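You operate a simulated robot arm through the tools that you are given. There is no shell and no other tool. Be economical: measure what you need, move in short steps, check, and stop when the job is done.

You run a simulated two-armed robot. Do the job below in one go: nothing can be reset, and whatever is moved stays where it is left.

Task
Yellow lamp on, rub the smear off the basin, then lamp off.
Fine: the lamp is your work light; hold lamp and basin with the other hand as you work them; use the yellow pad and put it back. What is to be rubbed or washed off counts as gone when no trace of it is left.

Only the result counts: the job must be done as asked and must still hold three seconds after the hand-in. Knocking over, shifting, dropping, spilling or breaking anything else fails it.

Robot
Two 7-joint arms with two-finger parallel grippers on one trunk, on a base that drives. Base frame: it is fixed to the floor where the robot stands at the start and does not move with it; the origin is under the middle of the robot, x ahead of it, y to its left, z up. Units: cm, rad, N and s.
The left shoulder is at the start at [7, 16.3, 119.5], the right one opposite. With the tool pointing down near the work surface each hand reaches from about 38 to 88 cm from the robot's upright axis, wherever it stands, measured 20 degrees to its own side. Places, roughly: button of the orange lamp [50, 70, 90]; button of the yellow lamp [50, -20, 100]. Payload 3.43 kg a hand.
The TCP of each hand is the grasp point between the finger pads, 3.4 cm short of the fingertips. In the tool frame z runs along the fingers and y along their closing line. The gripper opens to 12.8 cm. The fingers are 2.4 cm wide and 1.2 cm thick; the gripper's body (4.8 by 13 cm) begins 9.6 cm behind the TCP.
Orientation is told as [roll, pitch, yaw] about the base's x, y, z axes, in that order, counted from this pose: with the fingers straight down and closing along the base's y, the tool's x points along the base's -x, its y along +y and its z along -z.

Tools
- The arms move only by the tool drive_tool. It takes "left_motion", "right_motion" or both (then of equal length, played together; a hand with none holds still); each is a list of rows, each a list of 3 entries, a list of its own where there are three numbers: the shift along the tool's x, y, z in mm, then the turn, a rotation vector about the tool's x, y, z in rad, then the finger opening in mm, from 0 to 128. In form: [[[tx, ty, tz], [rx, ry, rz], fingers], ...]. A call has 1 to 20 rows; each row shifts and turns the commanded pose from where the row before left it, along the tool's axes as they then stand. Rows are played at 5 a second. More than 5 cm and 0.15 rad between two rows, or a gripper value outside its range, and nothing of the call is played. A pose out of reach is approached as far as the arm can. The call stops where the force on the tool passes 40 N (or 10 N more than at its start, if that is more) or the arm is blocked; 0.2 s more then pass. The fingers move at their own pace (about 15.3 cm/s each) and stop on an object; they squeeze with about 38 N. The grip force told is the motor's: it shows also when the fingers shut on nothing. Time passes only in rows, and 0.2 s behind the last, so rows that do not move let the fingers close. The reply holds the time, the measured pose of the TCP, the force on the tool along the base axes, the opening and the grip force, in the units named above and with some noise, with the torque about the TCP (base axes, N m) and any sound that the robot's microphone picked up, and new pictures: "show" is both (left out), scene, wrist or none (wrist: the cameras of the hands that moved).
- Cameras (640 x 400 px; columns grow to the right, rows downward): "scene" is now at [13.36, -0.03, 141.71]; the picture's right is [-0.01, -1.00, -0.00], its down [-0.64, 0.01, -0.77] and it looks along [0.77, -0.01, -0.64] (base axes); focal length 214 px, centre (320, 200). "left" rides on the left gripper at [7.6, 1.1, -16] in its tool frame; the picture's right is [-0.15, 0.99, 0.00], its down [-0.88, -0.13, -0.46] and it looks along [-0.45, -0.07, 0.89] (tool axes); focal length 234 px, centre (320, 200). "right" rides on the right gripper at [7.6, -1.1, -16] in its tool frame; the picture's right is [0.15, 0.99, 0.00], its down [-0.88, 0.13, -0.46] and it looks along [-0.45, 0.07, 0.89] (tool axes); focal length 234 px, centre (320, 200). There is no depth. A picture from a camera that has moved, and an enlarged one, comes with that camera's place and axes in the base frame and with its lens.
- lift_body(by): slides the trunk up (or, below 0, down) by that many cm; the arms and the scene camera ride with it, the base frame stays. It gives what a move gives, with no picture.
- roll_base(legs): drives the robot by 1 to 6 legs, each [ahead, left, turn to the left] in cm, cm and rad, along the robot's own axes; the way and the turn of a leg run together, so that a leg with both is an arc; at most 150 cm and 3.142 rad a leg. The arms and the cameras ride along, it lands a little off, and it stops where it bumps. It gives what a move gives, and a new picture of the scene camera.
- pan_tilt(pan, tilt): turns the head with the scene camera to pan (to the left, within 1.501 rad either way) and tilt (down, from -0.506 to 1.204), counted from straight ahead of the robot. It gives what a move gives, and a new picture of the scene camera.
- zoom(camera, box): a new picture of the part [left, top, right, bottom] of that camera's present view, enlarged. No time passes.
- sign_off(): hands the job in; it is judged then, once.

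Work in short steps. Places have to be worked out from the pictures, the camera data and where the tool is seen: move nearer, look again, correct. Check each grasp and each placing, and mend what went wrong. You have 120 turns and 260 pictures in all, those below and enlarged ones among them. Open the grippers and draw the arms clear of the work before you hand the job in, unless the task says otherwise; then end with one line.

The tools are called after ">>>" as name(argument=value, ...) on one line, values as JSON. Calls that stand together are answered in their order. drive_tool: Moves the arms, as the interface text tells. Its arguments: {"type":"object","properties":{"left_motion":{"type":"array","items":{"type":"array"}},"right_motion":{"type":"array","items":{"type":"array"}},"show":{"type":"string","enum":["both","scene","wrist","none"]}},"required":[]} The other tools are called the same way: lift_body (by) slides the trunk up or down; roll_base (legs) drives the base; pan_tilt (pan, tilt) turns the head that bears the scene camera; zoom (camera, box) takes an enlarged picture of a part of a camera's view; sign_off () hands the job in.

At the start:

```text
time: 0.0
left_position: [51.1, -10.09, 120.7]
left_tool_rot: [-0.001, -0.001, 0.001]
left_ft_force: [0.3, 0.7, -0.4]
left_ft_torque: [-0.02, 0.02, 0.02]
left_width: 12.79
left_finger_force: 0.1
right_position: [37.03, -41.82, 116.04]
right_tool_rot: [0.001, 0.0, 0.001]
right_ft_force: [-1.0, -0.8, 0.3]
right_ft_torque: [-0.02, 0.0, 0.0]
right_width: 12.79
right_finger_force: 0.1
trunk travel left (down, up): [-67.5, 26.5]
robot x, y, heading: [-0.34, 0.04, 0.004]
head pan, tilt: [-0.012, 0.693]
```

scene: 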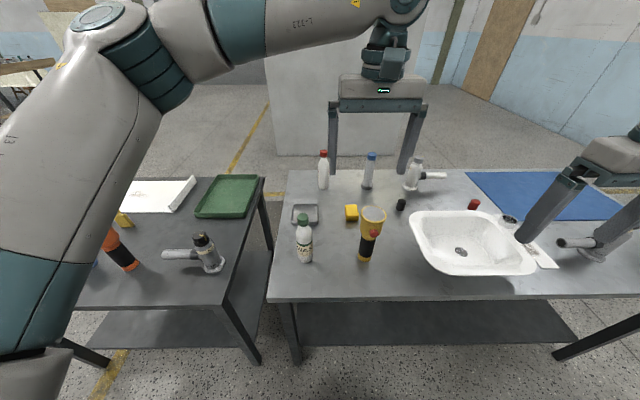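
right: 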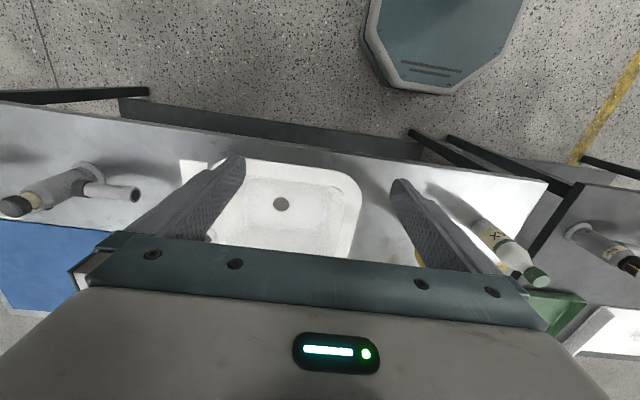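
left: 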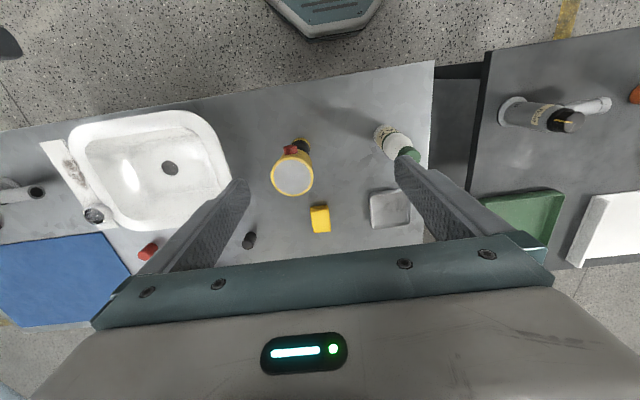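

The yellow flashlight-like lamp stands near the basin, with a yellow pad left of it. I zoom in on the lamp/pad and on the basin.

>>> zoom(camera="scene", box=[280, 140, 440, 280])

>>> zoom(camera="scene", box=[390, 180, 570, 290])

>>> zoom(camera="left", box=[40, 90, 440, 290])

```text
2.86 times, centred on (360, 210) of scene
camera zoom: at [13.36, -0.03, 141.71], right [-0.01, -1.0, 0.0], down [-0.64, 0.01, -0.77], along [0.77, -0.01, -0.64], focal length 613 px, centre (206, 171)
```

zoom: 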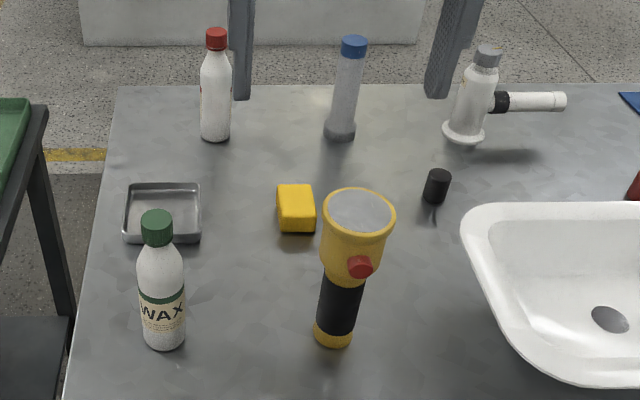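

```text
3.56 times, centred on (480, 235) of scene
camera zoom: at [13.36, -0.03, 141.71], right [-0.01, -1.0, 0.0], down [-0.64, 0.01, -0.77], along [0.77, -0.01, -0.64], focal length 763 px, centre (-249, 76)
```

zoom: 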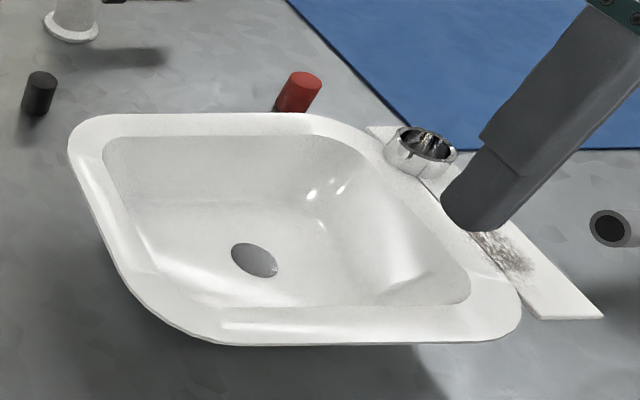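

```text
1.60 times, centred on (240, 190) of left
camera zoom: at [43.59, -8.94, 136.8], right [0.15, 0.99, 0.0], down [0.88, -0.13, 0.46], along [0.45, -0.07, -0.89], focal length 375 px, centre (448, 216)
```

zoom: 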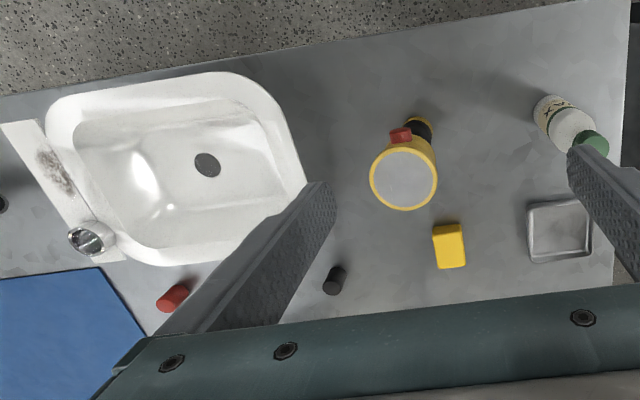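

>>> zoom(camera="left", box=[60, 100, 240, 240])

>>> zoom(camera="right", box=[170, 140, 390, 270])

```text
2.86 times, centred on (150, 170) of left
camera zoom: at [43.59, -8.94, 136.8], right [0.15, 0.99, 0.0], down [0.88, -0.13, 0.46], along [0.45, -0.07, -0.89], focal length 669 px, centre (806, 286)
```

zoom: 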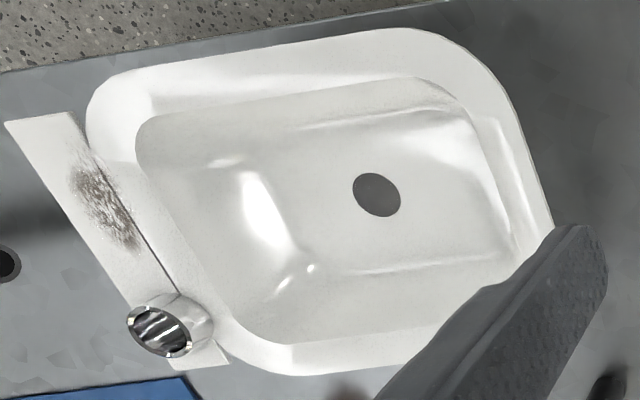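

```text
2.91 times, centred on (280, 205) of right
camera zoom: at [29.57, -42.9, 131.98], right [-0.15, 0.99, 0.0], down [0.88, 0.13, 0.46], along [0.45, 0.07, -0.89], focal length 681 px, centre (436, 186)
```

zoom: 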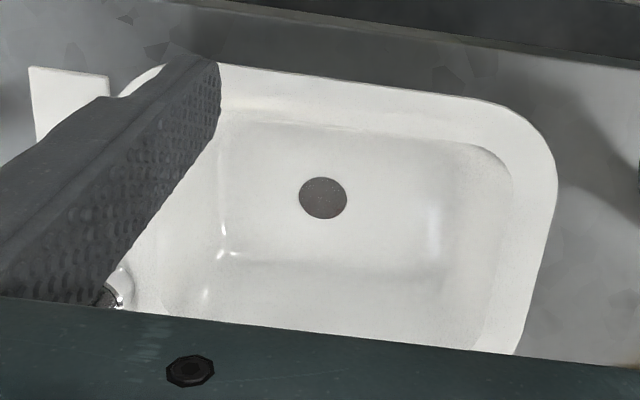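

The lamp's head is near (57.5, -15.9, 99) and its button near (53.4, -15.8, 96), facing the robot; the pad is near (77, -13.9). I bring the left hand above the lamp head to straddle it, and tilt the right hand 45° ready for pressing.

>>> drive_tool(left_motion=[[[-32, -29, 0], [0, 0, 0], 128], [[-32, -29, 40], [0, 0, 0], 128], [[0, 0, 40], [0, 0, 0], 128], [[0, 0, 30], [0, 0, 0], 128], [[0, 0, 0], [0, 0, 0], 128], [[0, 0, 0], [0, 0, 0], 128]], right_motion=[[[0, 0, 0], [0, -0.131, 0], 128], [[0, 0, 0], [0, -0.131, 0], 100], [[0, 0, 0], [0, -0.131, 0], 60], [[0, 0, 0], [0, -0.131, 0], 30], [[0, 0, 0], [0, -0.131, 0], 0], [[0, 0, 0], [0, -0.131, 0], 0]])

```text
refused: row 2 steps farther than a row can; nothing moved
```

Row 2 combined too much shift; I split it.

>>> drive_tool(left_motion=[[[-32, -29, 0], [0, 0, 0], 128], [[-32, -29, 0], [0, 0, 0], 128], [[0, 0, 40], [0, 0, 0], 128], [[0, 0, 40], [0, 0, 0], 128], [[0, 0, 30], [0, 0, 0], 128], [[0, 0, 0], [0, 0, 0], 128]], right_motion=[[[0, 0, 0], [0, -0.131, 0], 128], [[0, 0, 0], [0, -0.131, 0], 100], [[0, 0, 0], [0, -0.131, 0], 60], [[0, 0, 0], [0, -0.131, 0], 30], [[0, 0, 0], [0, -0.131, 0], 0], [[0, 0, 0], [0, -0.131, 0], 0]])

```text
time: 1.4
left_position: [57.7, -15.58, 109.74]
left_tool_rot: [0.0, -0.003, 0.002]
left_ft_force: [-0.1, 0.5, 0.3]
left_ft_torque: [0.01, -0.05, -0.01]
left_width: 12.79
left_finger_force: 0.1
right_position: [39.86, -45.04, 118.97]
right_tool_rot: [0.0, -0.789, 0.003]
right_ft_force: [-0.6, 0.4, 0.4]
right_ft_torque: [-0.02, -0.04, 0.02]
right_width: 0.0
right_finger_force: 32.9
right hand out of reach, approached as far as the arm can: row 4, 5, 6
trunk travel left (down, up): [-67.5, 26.5]
robot x, y, heading: [0.16, 0.18, -0.004]
head pan, tilt: [-0.012, 0.693]
camera scene: at [13.17, -0.01, 141.73], right [-0.01, -1.0, 0.0], down [-0.64, 0.01, -0.77], along [0.77, -0.01, -0.64], focal length 214 px, centre (320, 200)
camera right: at [23.32, -46.33, 124.8], right [-0.1, 0.99, -0.1], down [0.3, 0.13, 0.95], along [0.95, 0.07, -0.31], focal length 234 px, centre (320, 200)
camera left: at [50.05, -14.46, 125.86], right [0.14, 0.99, 0.0], down [0.88, -0.13, 0.46], along [0.45, -0.07, -0.89], focal length 234 px, centre (320, 200)
```

scene: 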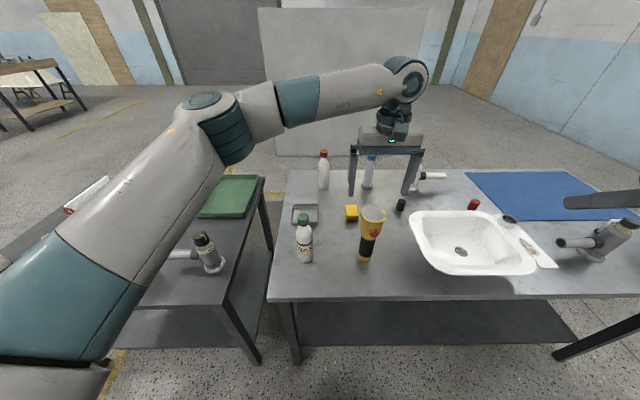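
right: 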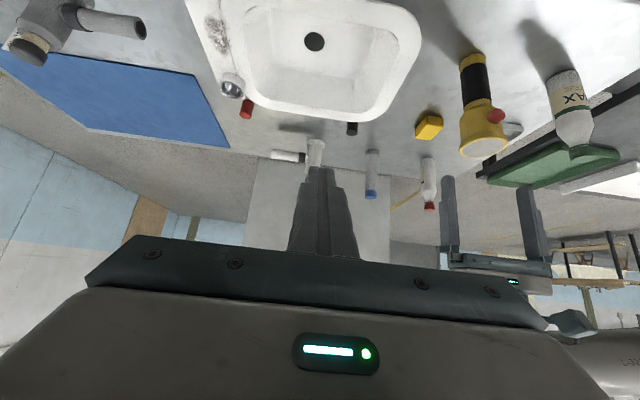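
left: 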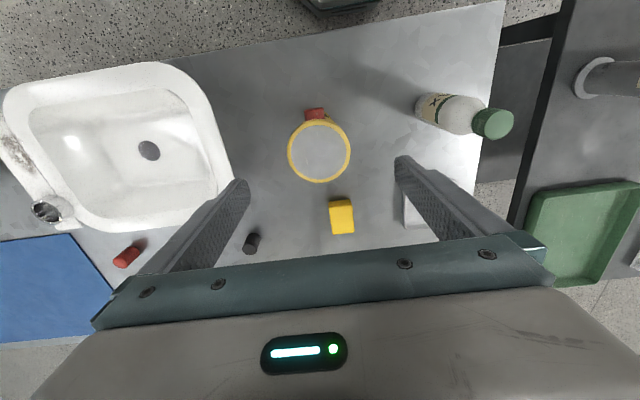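

Left hand is centred on the lamp head. The right arm is folded too tightly for the tilt, so I raise the trunk 20 cm to give it room.

>>> lift_body(by=20)

```text
time: 3.6
left_position: [57.84, -15.81, 129.63]
left_tool_rot: [-0.001, 0.0, 0.004]
left_ft_force: [0.4, -0.4, 0.2]
left_ft_torque: [-0.04, 0.02, 0.01]
left_width: 12.81
left_finger_force: 0.0
right_position: [39.94, -45.08, 138.8]
right_tool_rot: [0.003, -0.783, -0.001]
right_ft_force: [0.5, -0.6, 0.3]
right_ft_torque: [-0.01, -0.03, 0.01]
right_width: 0.03
right_finger_force: 33.2
trunk travel left (down, up): [-87.5, 6.5]
robot x, y, heading: [0.69, 0.07, -0.003]
head pan, tilt: [-0.012, 0.693]
```

Now the left hand comes down around the lamp head (TCP to ~97), and the right goes to a staging place before the button.

>>> drive_tool(left_motion=[[[0, 0, 40], [0, 0, 0], 128], [[0, 0, 40], [0, 0, 0], 128], [[0, 0, 40], [0, 0, 0], 128], [[0, 0, 40], [0, 0, 0], 128], [[0, 0, 40], [0, 0, 0], 128], [[0, 0, 30], [0, 0, 0], 128], [[0, 0, 20], [0, 0, 0], 128], [[0, 0, 20], [0, 0, 0], 128], [[0, 0, 0], [0, 0, 0], 128], [[0, 0, 0], [0, 0, 0], 128]], right_motion=[[[22, 29, 27], [0, 0, 0], 0], [[22, 29, 27], [0, 0, 0], 0], [[22, 29, 27], [0, 0, 0], 0], [[22, 29, 27], [0, 0, 0], 0], [[22, 29, 27], [0, 0, 0], 0], [[22, 29, 27], [0, 0, 0], 0], [[22, 29, 27], [0, 0, 0], 0], [[22, 29, 27], [0, 0, 0], 0], [[22, 29, 27], [0, 0, 0], 0], [[0, 0, 0], [0, 0, 0], 0]])

```text
time: 5.8
left_position: [57.6, -15.66, 102.47]
left_tool_rot: [-0.001, -0.002, 0.002]
left_ft_force: [1.1, -0.5, 0.1]
left_ft_torque: [0.01, -0.01, 0.0]
left_width: 12.81
left_finger_force: 0.1
right_position: [53.86, -27.1, 111.63]
right_tool_rot: [-0.001, -0.786, -0.002]
right_ft_force: [0.0, -1.2, -0.5]
right_ft_torque: [0.0, 0.01, 0.01]
right_width: 0.02
right_finger_force: 33.3
right hand out of reach, approached as far as the arm can: row 1, 2, 3, 4, 5, 6, 7
trunk travel left (down, up): [-87.5, 6.5]
robot x, y, heading: [0.11, 0.09, -0.001]
head pan, tilt: [-0.012, 0.693]
camera scene: at [13.28, -0.08, 161.71], right [-0.01, -1.0, 0.0], down [-0.64, 0.01, -0.77], along [0.77, -0.01, -0.64], focal length 214 px, centre (320, 200)
camera right: at [37.28, -28.3, 117.49], right [-0.1, 0.99, -0.1], down [0.3, 0.13, 0.95], along [0.95, 0.07, -0.31], focal length 234 px, centre (320, 200)
camera left: at [50.05, -14.48, 118.6], right [0.15, 0.99, 0.0], down [0.88, -0.13, 0.46], along [0.45, -0.07, -0.89], focal length 234 px, centre (320, 200)
```

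scene: 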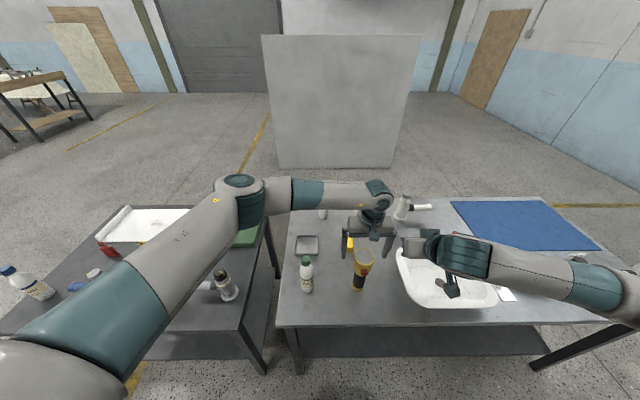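
right: 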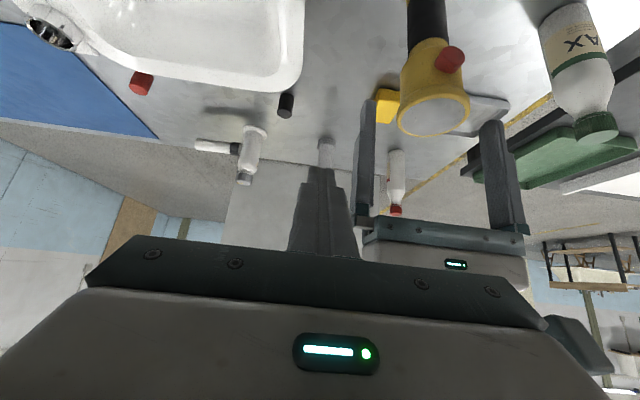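
left: 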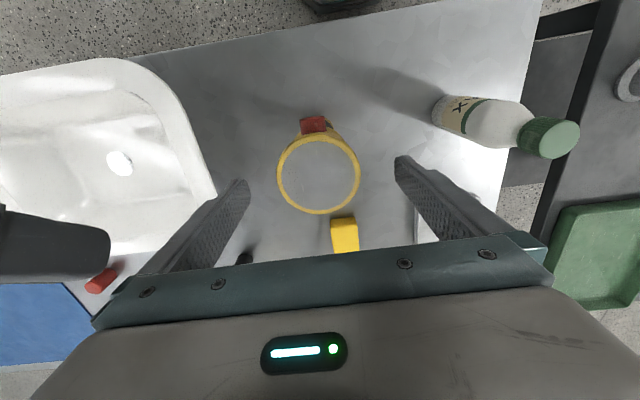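

The right hand lagged behind its command. I hold still one row to see where it settles.

>>> drive_tool(right_motion=[[[0, 0, 0], [0, 0, 0], 0], [[0, 0, 0], [0, 0, 0], 0]], show="none")

```text
time: 6.4
left_position: [57.78, -15.7, 102.46]
left_tool_rot: [0.002, 0.001, 0.002]
left_ft_force: [0.1, 0.3, 0.2]
left_ft_torque: [-0.01, 0.02, 0.03]
left_width: 12.8
left_finger_force: 0.0
right_position: [53.92, -27.19, 111.41]
right_tool_rot: [0.001, -0.785, 0.0]
right_ft_force: [-0.8, -0.6, -0.4]
right_ft_torque: [-0.06, 0.02, 0.01]
right_width: 0.0
right_finger_force: 33.2
trunk travel left (down, up): [-87.5, 6.5]
robot x, y, heading: [-0.06, -0.26, 0.0]
head pan, tilt: [-0.012, 0.693]
```

It settled at (53.9, -27.2, 111.4). I draw it back toward the robot first, then across and down to before the button, while the left lowers to 97.

>>> drive_tool(right_motion=[[[28, 0, -28], [0, 0, 0], 0], [[28, 0, -28], [0, 0, 0], 0], [[0, 40, 0], [0, 0, 0], 0], [[0, 40, 0], [0, 0, 0], 0], [[0, 34, 0], [0, 0, 0], 0], [[33, 0, 33], [0, 0, 0], 0], [[33, 0, 33], [0, 0, 0], 0], [[0, 0, 0], [0, 0, 0], 0]], left_motion=[[[0, 0, 0], [0, 0, 0], 128], [[0, 0, 0], [0, 0, 0], 128], [[0, 0, 20], [0, 0, 0], 128], [[0, 0, 20], [0, 0, 0], 128], [[0, 0, 15], [0, 0, 0], 128], [[0, 0, 0], [0, 0, 0], 128], [[0, 0, 0], [0, 0, 0], 128], [[0, 0, 0], [0, 0, 0], 128]])

```text
time: 7.7
left_position: [58.44, -14.47, 96.77]
left_tool_rot: [0.012, -0.005, 0.003]
left_ft_force: [0.8, 3.3, -0.3]
left_ft_torque: [-0.57, -0.04, -0.29]
left_width: 12.81
left_finger_force: 0.0
right_position: [52.07, -15.81, 107.89]
right_tool_rot: [0.106, -0.79, -0.128]
right_ft_force: [-0.1, -3.2, 1.2]
right_ft_torque: [0.19, 0.01, 0.09]
right_width: 0.0
right_finger_force: 32.9
right hand out of reach, approached as far as the arm can: row 1, 2
trunk travel left (down, up): [-87.5, 6.5]
robot x, y, heading: [0.03, -0.2, 0.003]
head pan, tilt: [-0.012, 0.693]
stopped in row 6 (left hand): the force on the tool passed its limit (the readings are from after the stop); the commanded pose is now the measured one
camera scene: at [13.57, 0.11, 161.68], right [-0.01, -1.0, 0.0], down [-0.64, 0.01, -0.77], along [0.77, -0.01, -0.64], focal length 214 px, centre (320, 200)
camera right: at [35.49, -16.58, 113.53], right [-0.05, 1.0, -0.03], down [0.3, 0.04, 0.95], along [0.95, 0.04, -0.3], focal length 234 px, centre (320, 200)
camera left: at [50.84, -13.54, 112.92], right [0.14, 0.99, 0.01], down [0.88, -0.13, 0.46], along [0.46, -0.05, -0.89], focal length 234 px, centre (320, 200)
```

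scene: 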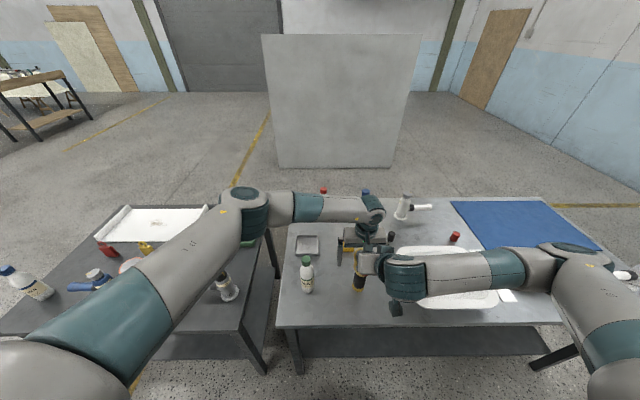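
right: 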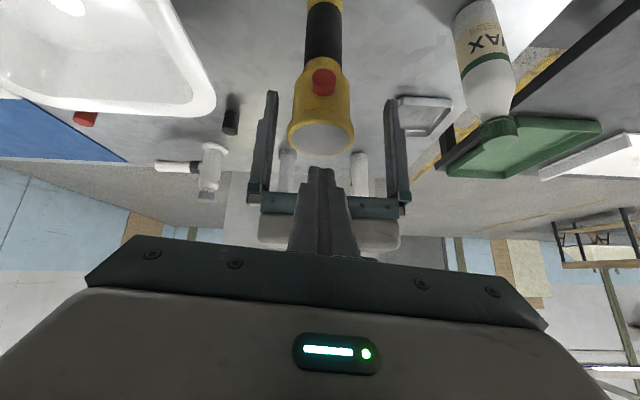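
left: 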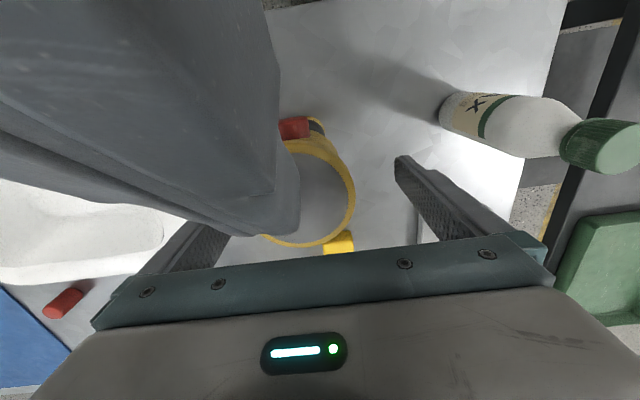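

The right hand couldn't get nearer the robot and bumped the left gripper; the lamp was not touched. I draw the right hand back to the right, then lift the left off the lamp.

>>> drive_tool(right_motion=[[[0, -30, 0], [0, 0, 0], 0], [[0, -40, 0], [0, 0, 0], 0], [[0, -40, 0], [0, 0, 0], 0], [[0, -40, 0], [0, 0, 0], 0]], show="none")

>>> drive_tool(left_motion=[[[0, 0, -40], [0, 0, 0], 128], [[0, 0, -40], [0, 0, 0], 128], [[0, 0, -40], [0, 0, 0], 128]], right_motion=[[[-35, 0, -35], [0, 0, 0], 0], [[-35, 0, -35], [0, 0, 0], 0], [[0, 0, 0], [0, 0, 0], 0]], show="none")

>>> roll_base(legs=[[-20, 0, 0]])

```text
time: 8.7
left_position: [58.37, -14.79, 96.99]
left_tool_rot: [0.013, -0.006, 0.004]
left_ft_force: [0.4, 0.1, -0.6]
left_ft_torque: [-0.02, 0.04, -0.01]
left_width: 12.83
left_finger_force: 0.1
right_position: [51.78, -29.21, 107.2]
right_tool_rot: [0.109, -0.797, -0.125]
right_ft_force: [-3.3, 0.9, -6.9]
right_ft_torque: [0.02, -0.83, -0.02]
right_width: 0.0
right_finger_force: 33.7
right hand out of reach, approached as far as the arm can: row 2
trunk travel left (down, up): [-87.5, 6.5]
robot x, y, heading: [-0.03, 0.26, -0.001]
head pan, tilt: [-0.012, 0.693]
```

```text
time: 9.5
left_position: [58.24, -14.63, 108.87]
left_tool_rot: [0.012, -0.01, 0.002]
left_ft_force: [0.3, -0.4, 0.8]
left_ft_torque: [0.04, -0.04, 0.01]
left_width: 12.8
left_finger_force: 0.0
right_position: [53.42, -30.75, 116.45]
right_tool_rot: [0.109, -0.791, -0.13]
right_ft_force: [-0.8, 0.2, 0.3]
right_ft_torque: [0.0, 0.02, -0.01]
right_width: 0.01
right_finger_force: 32.8
right hand out of reach, approached as far as the arm can: row 1, 2
trunk travel left (down, up): [-87.5, 6.5]
robot x, y, heading: [-0.2, -0.01, -0.002]
head pan, tilt: [-0.012, 0.693]
```

```text
time: 11.1
left_position: [38.51, -14.59, 108.62]
left_tool_rot: [0.012, -0.004, 0.004]
left_ft_force: [0.1, -0.2, 0.4]
left_ft_torque: [-0.02, 0.04, -0.05]
left_width: 12.81
left_finger_force: 0.2
right_position: [33.68, -30.65, 116.21]
right_tool_rot: [0.11, -0.788, -0.128]
right_ft_force: [0.4, -0.6, -0.1]
right_ft_torque: [-0.03, 0.02, 0.01]
right_width: 0.02
right_finger_force: 32.6
trunk travel left (down, up): [-87.5, 6.5]
robot x, y, heading: [-20.13, -0.35, -0.001]
head pan, tilt: [-0.012, 0.693]
camera scene: at [-6.31, -0.05, 161.67], right [-0.01, -1.0, 0.0], down [-0.64, 0.01, -0.77], along [0.77, -0.01, -0.64], focal length 214 px, centre (320, 200)
```

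scene: 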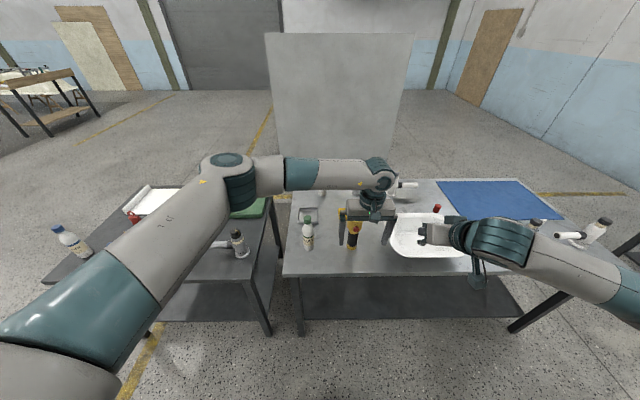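

The base is 20 cm back. I bring the left hand back over the lamp (x 57.5, y -15.8) and down around its head, then straighten the right hand.

>>> drive_tool(left_motion=[[[-48, -3, 0], [0, 0, 0], 128], [[-48, -3, 0], [0, 0, 0], 128], [[-48, -3, 0], [0, 0, 0], 128], [[-46, -3, 0], [0, 0, 0], 128], [[0, 0, 40], [0, 0, 0], 128], [[0, 0, 40], [0, 0, 0], 128], [[0, 0, 36], [0, 0, 0], 128], [[0, 0, 0], [0, 0, 0], 128]], right_motion=[[[0, 0, 0], [0.02, 0, -0.09], 0], [[0, 0, 0], [0, 0, 0], 0], [[0, 0, 0], [0, 0, 0], 0], [[0, 0, 0], [0, 0, 0], 0], [[0, 0, 0], [0, 0, 0], 0], [[0, 0, 0], [0, 0, 0], 0], [[0, 0, 0], [0, 0, 0], 0], [[0, 0, 0], [0, 0, 0], 0]])

```text
time: 12.9
left_position: [52.76, -12.11, 99.0]
left_tool_rot: [0.01, -0.006, 0.004]
left_ft_force: [0.6, 0.2, 0.6]
left_ft_torque: [0.03, 0.01, 0.0]
left_width: 12.82
left_finger_force: 0.1
left hand out of reach, approached as far as the arm can: row 4, 5, 6, 7
right_position: [33.67, -30.59, 116.37]
right_tool_rot: [-0.003, -0.794, 0.0]
right_ft_force: [0.1, 0.0, 0.1]
right_ft_torque: [-0.04, -0.02, -0.01]
right_width: 0.0
right_finger_force: 33.3
trunk travel left (down, up): [-87.5, 6.5]
robot x, y, heading: [-19.73, 0.14, -0.002]
head pan, tilt: [-0.012, 0.693]
camera scene: at [-6.57, 0.01, 161.7], right [-0.01, -1.0, 0.0], down [-0.64, 0.01, -0.77], along [0.77, -0.01, -0.64], focal length 214 px, centre (320, 200)
camera right: at [17.1, -31.68, 122.16], right [-0.1, 0.99, -0.11], down [0.29, 0.13, 0.95], along [0.95, 0.07, -0.3], focal length 234 px, centre (320, 200)
camera left: at [45.07, -11.05, 114.99], right [0.14, 0.99, 0.01], down [0.88, -0.13, 0.46], along [0.46, -0.05, -0.89], focal length 234 px, centre (320, 200)
```

scene: 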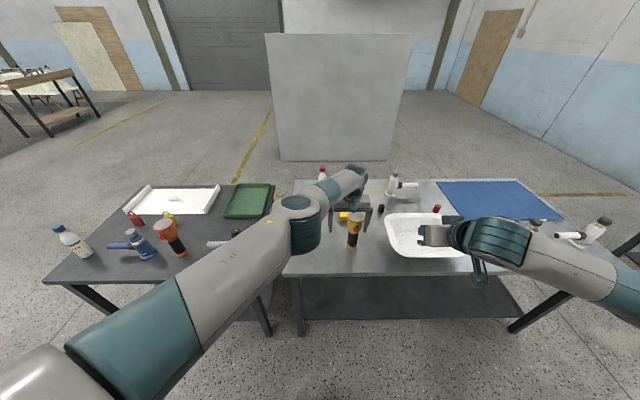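
right: 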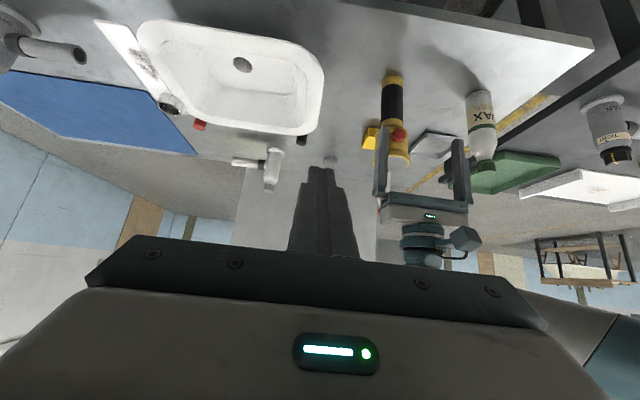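
left: 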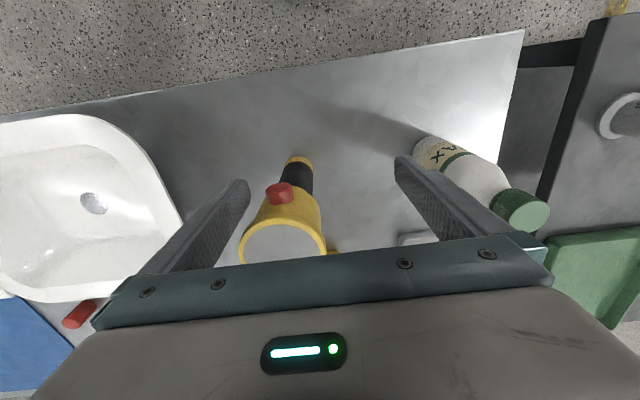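

Now the left is just out of reach. I lift it clear of the lamp, then roll 8 cm forward as a compromise.

>>> drive_tool(left_motion=[[[20, 0, -35], [0, 0, 0], 128], [[20, 0, -40], [0, 0, 0], 128], [[0, 0, -20], [0, 0, 0], 128]], show="none")

>>> roll_base(legs=[[8, 0, 0]])

```text
time: 13.7
left_position: [48.31, -12.38, 108.5]
left_tool_rot: [0.013, -0.007, 0.004]
left_ft_force: [-1.1, -0.3, -0.7]
left_ft_torque: [0.02, 0.02, 0.0]
left_width: 12.81
left_finger_force: 0.0
right_position: [33.71, -30.78, 116.34]
right_tool_rot: [0.0, -0.794, -0.002]
right_ft_force: [0.0, -0.2, -0.1]
right_ft_torque: [0.0, 0.0, -0.03]
right_width: 0.0
right_finger_force: 33.1
trunk travel left (down, up): [-87.5, 6.5]
robot x, y, heading: [-20.12, 0.35, -0.002]
head pan, tilt: [-0.012, 0.693]
```

```text
time: 14.8
left_position: [55.66, -12.35, 108.66]
left_tool_rot: [0.013, -0.009, 0.002]
left_ft_force: [-0.4, -0.3, -0.2]
left_ft_torque: [0.0, -0.06, 0.0]
left_width: 12.8
left_finger_force: 0.0
right_position: [40.87, -30.72, 116.6]
right_tool_rot: [0.0, -0.799, 0.001]
right_ft_force: [-0.8, 0.0, 0.8]
right_ft_torque: [0.01, -0.04, 0.0]
right_width: 0.0
right_finger_force: 32.7
trunk travel left (down, up): [-87.5, 6.5]
robot x, y, heading: [-12.22, 0.09, -0.001]
head pan, tilt: [-0.012, 0.693]
camera scene: at [0.54, -0.05, 161.77], right [-0.01, -1.0, 0.0], down [-0.64, 0.01, -0.77], along [0.77, -0.01, -0.64], focal length 214 px, centre (320, 200)
```

scene: 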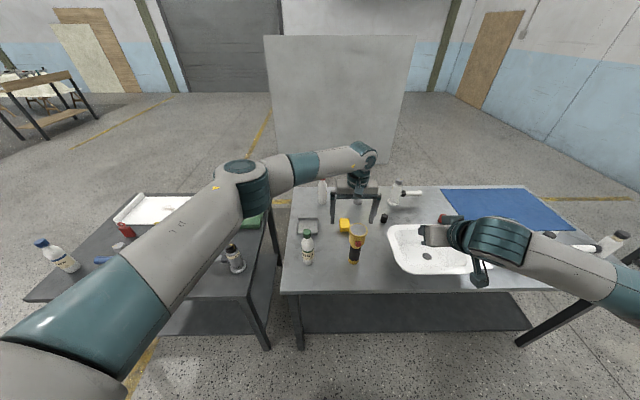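

Left at (55.7, -12.4); I centre it on the lamp and lower it to ~97, then look.

>>> drive_tool(left_motion=[[[-18, -35, 0], [0, 0, 0], 128], [[0, 0, 0], [0, 0, 0], 128], [[0, 0, 40], [0, 0, 0], 128], [[0, 0, 40], [0, 0, 0], 128], [[0, 0, 35], [0, 0, 0], 128], [[0, 0, 0], [0, 0, 0], 128]])

```text
time: 16.2
left_position: [57.75, -15.49, 97.0]
left_tool_rot: [0.011, -0.008, 0.003]
left_ft_force: [0.4, 1.4, -0.2]
left_ft_torque: [-0.02, 0.03, 0.04]
left_width: 12.8
left_finger_force: 0.0
right_position: [41.37, -30.51, 116.32]
right_tool_rot: [-0.003, -0.795, -0.001]
right_ft_force: [0.7, 0.2, 0.6]
right_ft_torque: [0.0, 0.01, -0.02]
right_width: 0.0
right_finger_force: 32.8
trunk travel left (down, up): [-87.5, 6.5]
robot x, y, heading: [-12.03, -0.08, -0.0]
head pan, tilt: [-0.012, 0.693]
camera scene: at [1.23, 0.12, 161.69], right [-0.01, -1.0, 0.0], down [-0.64, 0.01, -0.77], along [0.77, -0.01, -0.64], focal length 214 px, centre (320, 200)
camera left: at [50.06, -14.46, 113.01], right [0.14, 0.99, 0.01], down [0.88, -0.13, 0.46], along [0.46, -0.06, -0.89], focal length 234 px, centre (320, 200)
```

scene: 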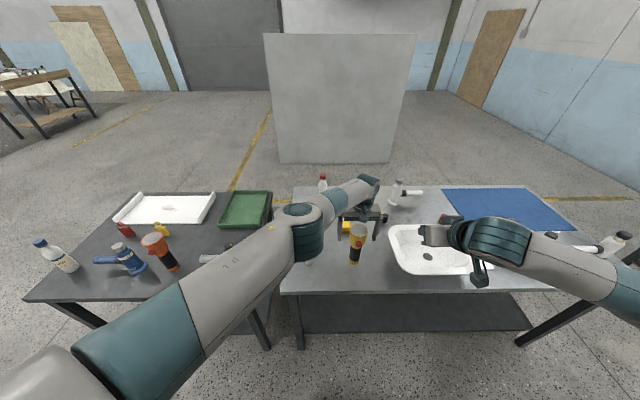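
left: 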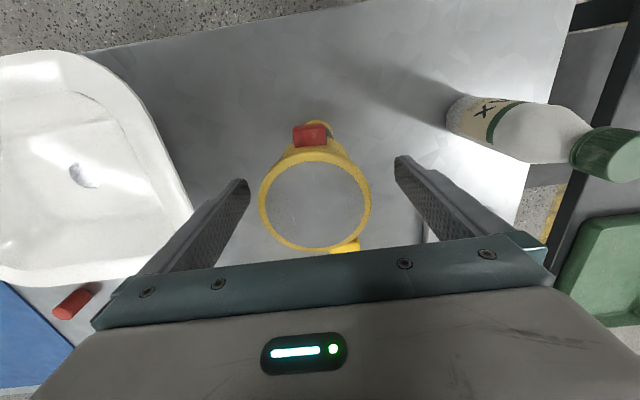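

The head (~7.5 cm wide) is centred between the fingers. I close the left on it, and bring the right to a staging place at y ≈ -16 before the button.

>>> drive_tool(left_motion=[[[0, 0, 0], [0, 0, 0], 90], [[0, 0, 0], [0, 0, 0], 76], [[0, 0, 0], [0, 0, 0], 65], [[0, 0, 0], [0, 0, 0], 60], [[0, 0, 0], [0, 0, 0], 60]], show="wrist")

>>> drive_tool(right_motion=[[[20, 30, 10], [0, 0, 0], 0], [[20, 30, 10], [0, 0, 0], 0], [[20, 30, 10], [0, 0, 0], 0], [[20, 30, 10], [0, 0, 0], 0], [[0, 27, 0], [0, 0, 0], 0], [[0, 0, 0], [0, 0, 0], 0]])

```text
time: 17.4
left_position: [57.51, -15.69, 97.09]
left_tool_rot: [0.012, -0.01, 0.001]
left_ft_force: [-0.4, -0.5, 0.3]
left_ft_torque: [0.03, 0.04, 0.01]
left_width: 7.1
left_finger_force: 38.0
right_position: [41.31, -30.7, 116.35]
right_tool_rot: [0.0, -0.794, -0.002]
right_ft_force: [0.0, 0.6, 0.6]
right_ft_torque: [0.02, 0.01, 0.02]
right_width: 0.0
right_finger_force: 32.2
trunk travel left (down, up): [-87.5, 6.5]
robot x, y, heading: [-12.15, -0.16, 0.002]
head pan, tilt: [-0.012, 0.693]
camera left: at [49.95, -14.63, 113.09], right [0.14, 0.99, 0.01], down [0.88, -0.13, 0.46], along [0.46, -0.06, -0.89], focal length 234 px, centre (320, 200)
```

left: 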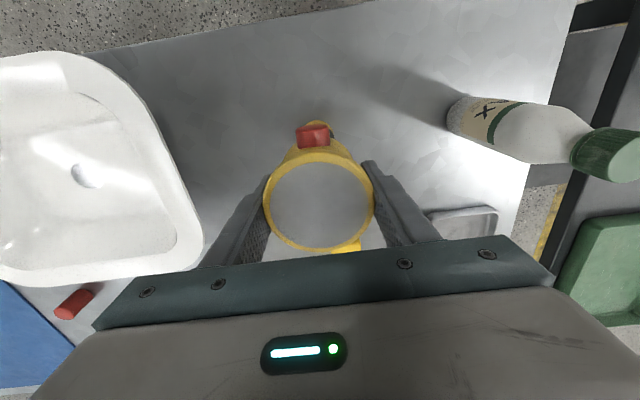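

```text
time: 18.8
left_position: [57.61, -15.7, 97.03]
left_tool_rot: [0.015, -0.01, 0.002]
left_ft_force: [-0.2, 0.9, 0.5]
left_ft_torque: [0.2, 0.06, 0.01]
left_width: 7.08
left_finger_force: 37.6
right_position: [39.24, -16.05, 107.51]
right_tool_rot: [0.0, -0.796, -0.002]
right_ft_force: [0.3, -0.4, 0.5]
right_ft_torque: [0.03, 0.02, 0.02]
right_width: 0.0
right_finger_force: 32.5
right hand out of reach, approached as far as the arm can: row 1
trunk travel left (down, up): [-87.5, 6.5]
robot x, y, heading: [-12.34, -0.35, -0.002]
head pan, tilt: [-0.012, 0.693]
camera scene: at [1.04, -0.24, 161.71], right [-0.01, -1.0, 0.0], down [-0.64, 0.01, -0.77], along [0.77, -0.01, -0.64], focal length 214 px, centre (320, 200)
camera right: at [22.63, -17.22, 113.29], right [-0.1, 0.99, -0.1], down [0.29, 0.13, 0.95], along [0.95, 0.06, -0.3], focal length 234 px, centre (320, 200)
```

scene: 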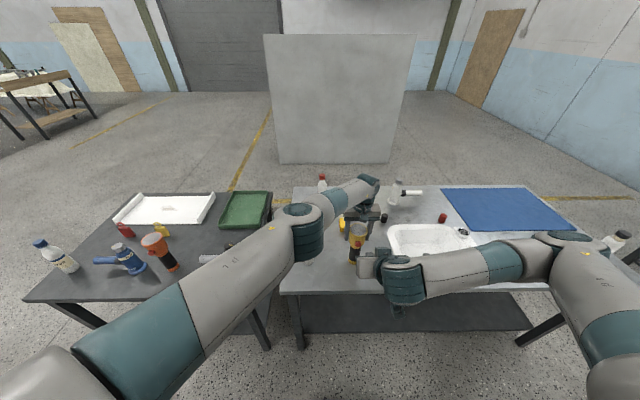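
right: 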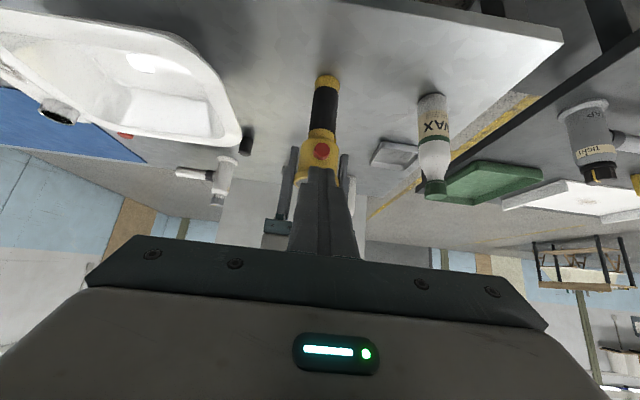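

Lamp is firmly held (7.1 cm, 38 N). Rays agree on the button at about (53.4, -15.8, 96). I bring the right fingertip level with it, ~4 cm short.

>>> drive_tool(right_motion=[[[9, 1, 26], [0, 0, 0], 0], [[9, 1, 26], [0, 0, 0], 0], [[9, 0, 26], [0, 0, 0], 0], [[9, 0, 26], [0, 0, 0], 0], [[0, 0, 0], [0, 0, 0], 0]], show="wrist")

>>> zoom(camera="left", box=[220, 60, 420, 260])

```text
time: 20.0
left_position: [57.67, -15.58, 96.98]
left_tool_rot: [0.011, -0.009, 0.003]
left_ft_force: [-0.6, 0.6, 0.0]
left_ft_torque: [-0.03, -0.01, -0.02]
left_width: 7.08
left_finger_force: 37.6
right_position: [44.39, -14.94, 98.45]
right_tool_rot: [-0.011, -0.79, -0.001]
right_ft_force: [0.1, -0.1, -0.6]
right_ft_torque: [-0.03, -0.02, 0.0]
right_width: 0.0
right_finger_force: 32.3
right hand out of reach, approached as far as the arm can: row 4
trunk travel left (down, up): [-87.5, 6.5]
robot x, y, heading: [-12.3, -0.41, 0.001]
head pan, tilt: [-0.012, 0.693]
camera right: at [27.78, -15.86, 104.33], right [-0.1, 0.99, -0.11], down [0.3, 0.14, 0.94], along [0.95, 0.06, -0.31], focal length 234 px, centre (320, 200)
```

right: 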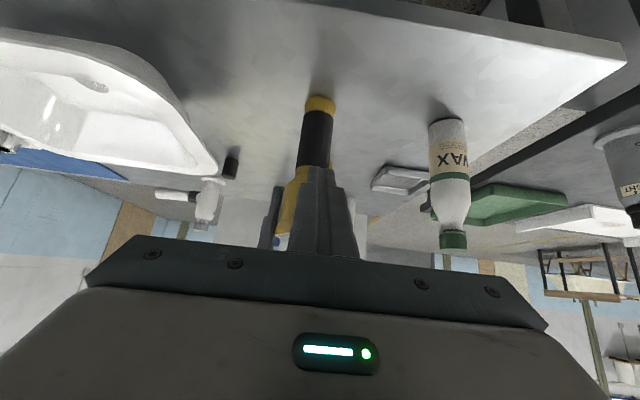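

```text
2.00 times, centred on (320, 160) of left
camera zoom: at [49.94, -14.55, 113.1], right [0.14, 0.99, 0.01], down [0.88, -0.13, 0.46], along [0.46, -0.06, -0.89], focal length 468 px, centre (320, 280)
```

zoom: 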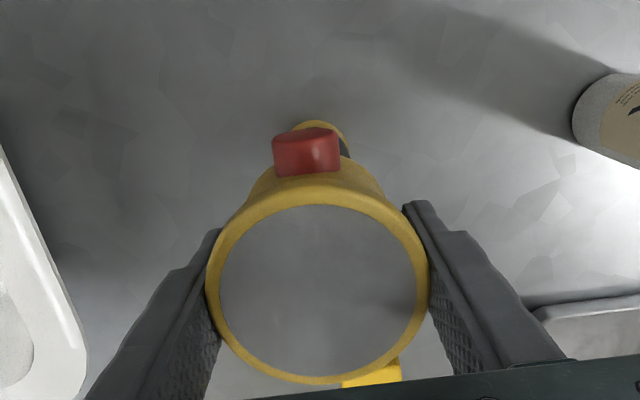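

Button front is around x 52.5, y -15.6, z 96. I correct y/z and creep forward to just short of it.

>>> drive_tool(right_motion=[[[-8.5, -7, 20], [0, 0, 0], 0], [[-3.5, 0, 3.5], [0, 0, 0], 0], [[-3.5, 0, 3.5], [0, 0, 0], 0], [[-3.5, 0, 3.5], [0, 0, 0], 0], [[-3.5, 0, 3.5], [0, 0, 0], 0], [[0, 0, 0], [0, 0, 0], 0]], show="none")

>>> zoom(camera="left", box=[220, 60, 420, 260])

```text
time: 21.4
left_position: [57.7, -15.67, 96.97]
left_tool_rot: [0.01, -0.01, 0.001]
left_ft_force: [-0.1, 0.4, 0.3]
left_ft_torque: [0.0, 0.0, 0.0]
left_width: 7.11
left_finger_force: 38.4
right_position: [48.49, -15.56, 97.79]
right_tool_rot: [-0.004, -0.792, 0.0]
right_ft_force: [-0.1, -0.7, -0.6]
right_ft_torque: [-0.01, -0.03, -0.04]
right_width: 0.0
right_finger_force: 33.9
right hand out of reach, approached as far as the arm can: row 1
trunk travel left (down, up): [-87.5, 6.5]
robot x, y, heading: [-12.48, 0.02, -0.001]
head pan, tilt: [-0.012, 0.693]
```

```text
2.00 times, centred on (320, 160) of left
camera zoom: at [49.97, -14.63, 113.09], right [0.14, 0.99, 0.01], down [0.88, -0.13, 0.46], along [0.46, -0.06, -0.89], focal length 468 px, centre (320, 280)
```

zoom: 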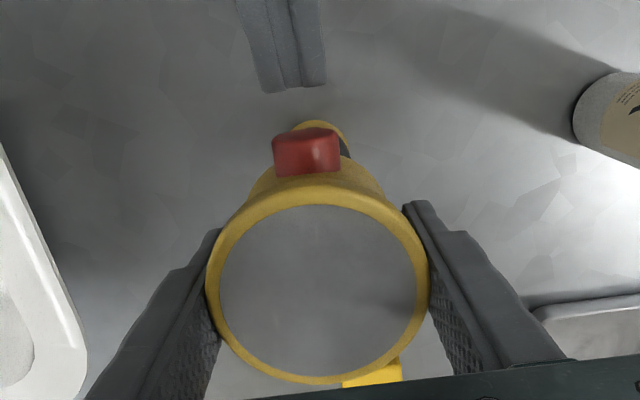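

Aligned, roughly 1–1.5 cm short. I press forward gently and listen.

>>> drive_tool(right_motion=[[[-3.5, 0, 3.5], [0, 0, 0], 0], [[-2.8, 0, 2.8], [0, 0, 0], 0], [[-1.4, 0, 1.4], [0, 0, 0], 0], [[0, 0, 0], [0, 0, 0], 0]], show="none")

>>> zoom(camera="left", box=[220, 60, 420, 260])

```text
time: 22.4
left_position: [57.64, -15.63, 97.06]
left_tool_rot: [0.012, -0.008, 0.002]
left_ft_force: [0.1, -0.4, 0.2]
left_ft_torque: [-0.02, -0.03, -0.02]
left_width: 7.09
left_finger_force: 38.3
right_position: [49.6, -15.38, 97.76]
right_tool_rot: [-0.002, -0.793, 0.0]
right_ft_force: [-0.2, -0.3, 0.1]
right_ft_torque: [0.03, 0.03, 0.0]
right_width: 0.01
right_finger_force: 33.3
trunk travel left (down, up): [-87.5, 6.5]
robot x, y, heading: [-12.3, -0.12, -0.002]
head pan, tilt: [-0.012, 0.693]
```

```text
2.00 times, centred on (320, 160) of left
camera zoom: at [49.97, -14.62, 113.09], right [0.14, 0.99, 0.01], down [0.88, -0.13, 0.46], along [0.46, -0.06, -0.89], focal length 468 px, centre (320, 280)
```

zoom: 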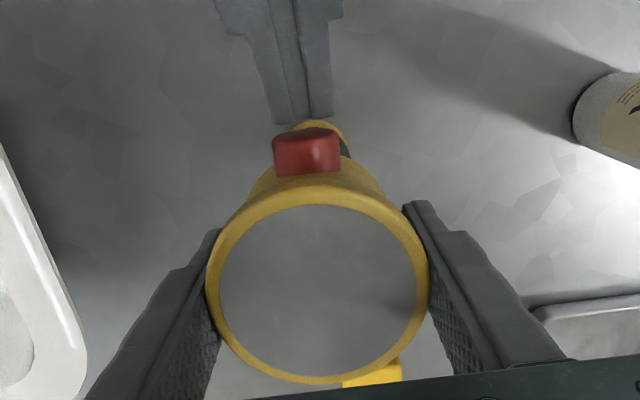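

A few millimetres to go; aligned. I push on in small steps.

>>> drive_tool(right_motion=[[[-1.4, 0, 1.4], [0, 0, 0], 0], [[-1.4, 0, 1.4], [0, 0, 0], 0], [[-1.4, 0, 1.4], [0, 0, 0], 0], [[0, 0, 0], [0, 0, 0], 0]], show="none")

>>> zoom(camera="left", box=[220, 60, 420, 260])

```text
time: 23.4
left_position: [57.68, -15.6, 97.15]
left_tool_rot: [0.012, -0.008, 0.001]
left_ft_force: [5.5, -1.8, -0.2]
left_ft_torque: [-0.05, -0.04, 0.1]
left_width: 7.1
left_finger_force: 38.7
right_position: [50.22, -15.39, 97.77]
right_tool_rot: [-0.001, -0.793, -0.001]
right_ft_force: [-5.9, 0.8, 0.0]
right_ft_torque: [0.06, 0.14, 0.04]
right_width: 0.01
right_finger_force: 33.3
trunk travel left (down, up): [-87.5, 6.5]
robot x, y, heading: [-12.31, -0.29, 0.001]
head pan, tilt: [-0.012, 0.693]
heard: click
```

```text
2.00 times, centred on (320, 160) of left
camera zoom: at [50.0, -14.61, 113.1], right [0.14, 0.99, 0.01], down [0.88, -0.13, 0.46], along [0.46, -0.06, -0.89], focal length 468 px, centre (320, 280)
```

zoom: 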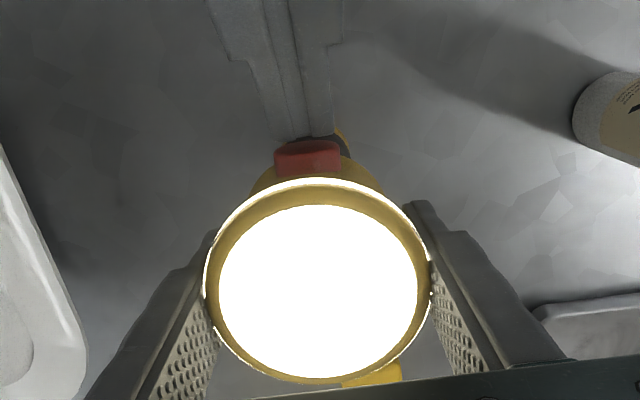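

The lamp clicked and is lit. I withdraw the right hand back and to the right, then release the left.

>>> drive_tool(right_motion=[[[8, 0, -12], [0, 0, 0], 0], [[0, 0, -40], [0, 0, 0], 0], [[0, 0, -30], [0, 0, 0], 0], [[0, -45, 0], [0, 0, 0], 0], [[0, -45, 0], [0, 0, 0], 0], [[0, -45, 0], [0, 0, 0], 0], [[0, -45, 0], [0, 0, 0], 0]], show="none")

>>> drive_tool(left_motion=[[[0, 0, 0], [0, 0, 0], 85], [[0, 0, 0], [0, 0, 0], 105], [[0, 0, 0], [0, 0, 0], 128], [[0, 0, -40], [0, 0, 0], 128], [[0, 0, -40], [0, 0, 0], 128], [[0, 0, -40], [0, 0, 0], 128], [[0, 0, 0], [0, 0, 0], 128]])

```text
time: 25.0
left_position: [57.63, -15.79, 97.13]
left_tool_rot: [0.014, -0.009, 0.003]
left_ft_force: [0.1, 0.5, 1.3]
left_ft_torque: [0.03, 0.17, -0.01]
left_width: 7.12
left_finger_force: 37.8
right_position: [44.42, -30.34, 104.26]
right_tool_rot: [-0.008, -0.795, 0.008]
right_ft_force: [-3.8, -1.2, -5.4]
right_ft_torque: [0.03, -0.84, 0.01]
right_width: 0.03
right_finger_force: 33.0
right hand out of reach, approached as far as the arm can: row 4, 5, 6
trunk travel left (down, up): [-87.5, 6.5]
robot x, y, heading: [-12.15, -0.07, 0.001]
head pan, tilt: [-0.012, 0.693]
```

```text
time: 26.6
left_position: [57.61, -16.12, 109.06]
left_tool_rot: [0.013, -0.007, 0.003]
left_ft_force: [-0.2, -0.1, 0.2]
left_ft_torque: [-0.01, 0.0, -0.03]
left_width: 12.79
left_finger_force: 0.1
right_position: [44.34, -30.14, 104.06]
right_tool_rot: [-0.002, -0.794, -0.001]
right_ft_force: [0.2, 1.4, 0.3]
right_ft_torque: [0.02, 0.0, -0.01]
right_width: 0.0
right_finger_force: 33.0
trunk travel left (down, up): [-87.5, 6.5]
robot x, y, heading: [-12.15, -0.43, 0.005]
head pan, tilt: [-0.012, 0.693]
camera scene: at [1.14, -0.03, 161.7], right [-0.01, -1.0, 0.0], down [-0.64, 0.01, -0.77], along [0.77, -0.01, -0.64], focal length 214 px, centre (320, 200)
camera left: at [50.08, -15.14, 125.15], right [0.14, 0.99, 0.01], down [0.88, -0.13, 0.46], along [0.46, -0.05, -0.89], focal length 234 px, centre (320, 200)
```

scene: 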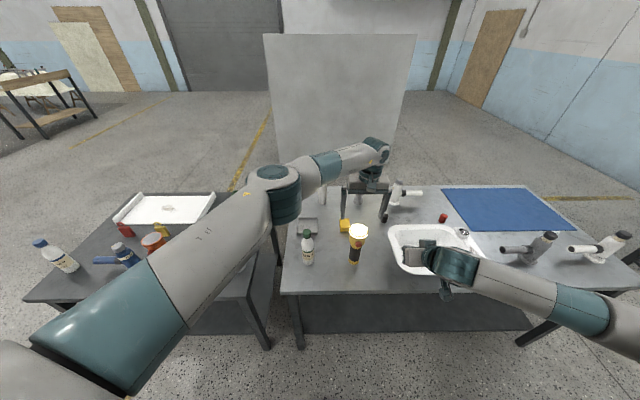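
left: 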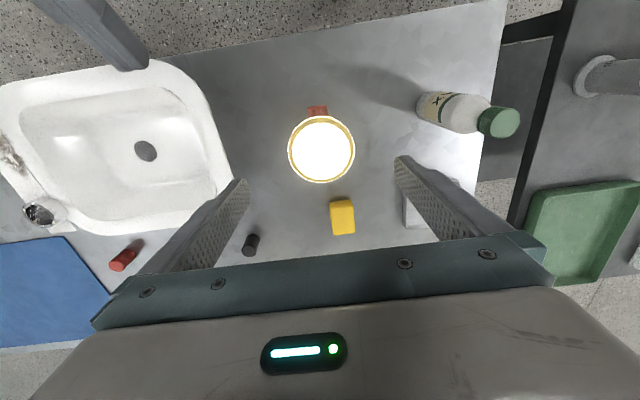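

Lamp is on and standing by itself. I raise both hands, turning the right one upright again so that it can inspect and use the pad.

>>> drive_tool(left_motion=[[[0, 0, -40], [0, 0, 0], 128], [[0, 0, -40], [0, 0, 0], 128], [[0, 0, -40], [0, 0, 0], 128], [[0, 0, -40], [0, 0, 0], 128], [[20, 20, -30], [0, 0, 0], 128], [[20, 40, 0], [0, 0, 0], 128], [[0, 40, 0], [0, 0, 0], 128], [[0, 40, 0], [0, 0, 0], 128], [[0, 0, 0], [0, 0, 0], 128]], right_motion=[[[-28, 0, -28], [0, 0, 0], 0], [[-14, -20, -28], [0, 0.131, 0], 30], [[-14, -20, -28], [0, 0.131, 0], 60], [[-14, -20, -28], [0, 0.131, 0], 90], [[0, -20, -30], [0, 0.131, 0], 128], [[0, -20, -30], [0, 0.131, 0], 128], [[0, 0, -20], [0, 0.14, 0], 128], [[0, 0, 0], [0, 0, 0], 128], [[0, 0, 0], [0, 0, 0], 128]], show="none")

>>> roll_base(legs=[[12, 0, 0]])

```text
time: 28.6
left_position: [53.95, -2.53, 128.19]
left_tool_rot: [0.012, -0.009, 0.001]
left_ft_force: [-0.8, -0.9, 0.3]
left_ft_torque: [0.03, -0.02, 0.0]
left_width: 12.8
left_finger_force: 0.0
right_position: [39.78, -40.27, 124.5]
right_tool_rot: [0.0, 0.0, -0.003]
right_ft_force: [0.4, -0.7, -0.7]
right_ft_torque: [0.02, -0.02, -0.02]
right_width: 12.77
right_finger_force: 0.0
trunk travel left (down, up): [-87.5, 6.5]
robot x, y, heading: [-12.04, 0.27, 0.001]
head pan, tilt: [-0.012, 0.693]
```

```text
time: 29.9
left_position: [66.6, -2.66, 128.36]
left_tool_rot: [0.012, -0.009, 0.001]
left_ft_force: [0.0, 0.6, -0.2]
left_ft_torque: [-0.04, -0.02, 0.04]
left_width: 12.8
left_finger_force: 0.1
right_position: [52.34, -40.31, 124.53]
right_tool_rot: [-0.002, -0.002, -0.006]
right_ft_force: [0.0, -0.4, -0.1]
right_ft_torque: [-0.02, -0.03, 0.0]
right_width: 12.8
right_finger_force: 0.1
trunk travel left (down, up): [-87.5, 6.5]
robot x, y, heading: [0.52, -0.04, -0.002]
head pan, tilt: [-0.012, 0.693]
camera scene: at [13.63, -0.12, 161.74], right [-0.02, -1.0, 0.0], down [-0.64, 0.01, -0.77], along [0.77, -0.01, -0.64], focal length 214 px, centre (320, 200)
```

scene: 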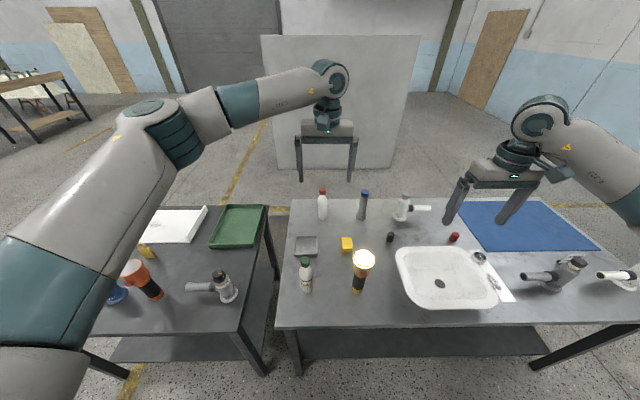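

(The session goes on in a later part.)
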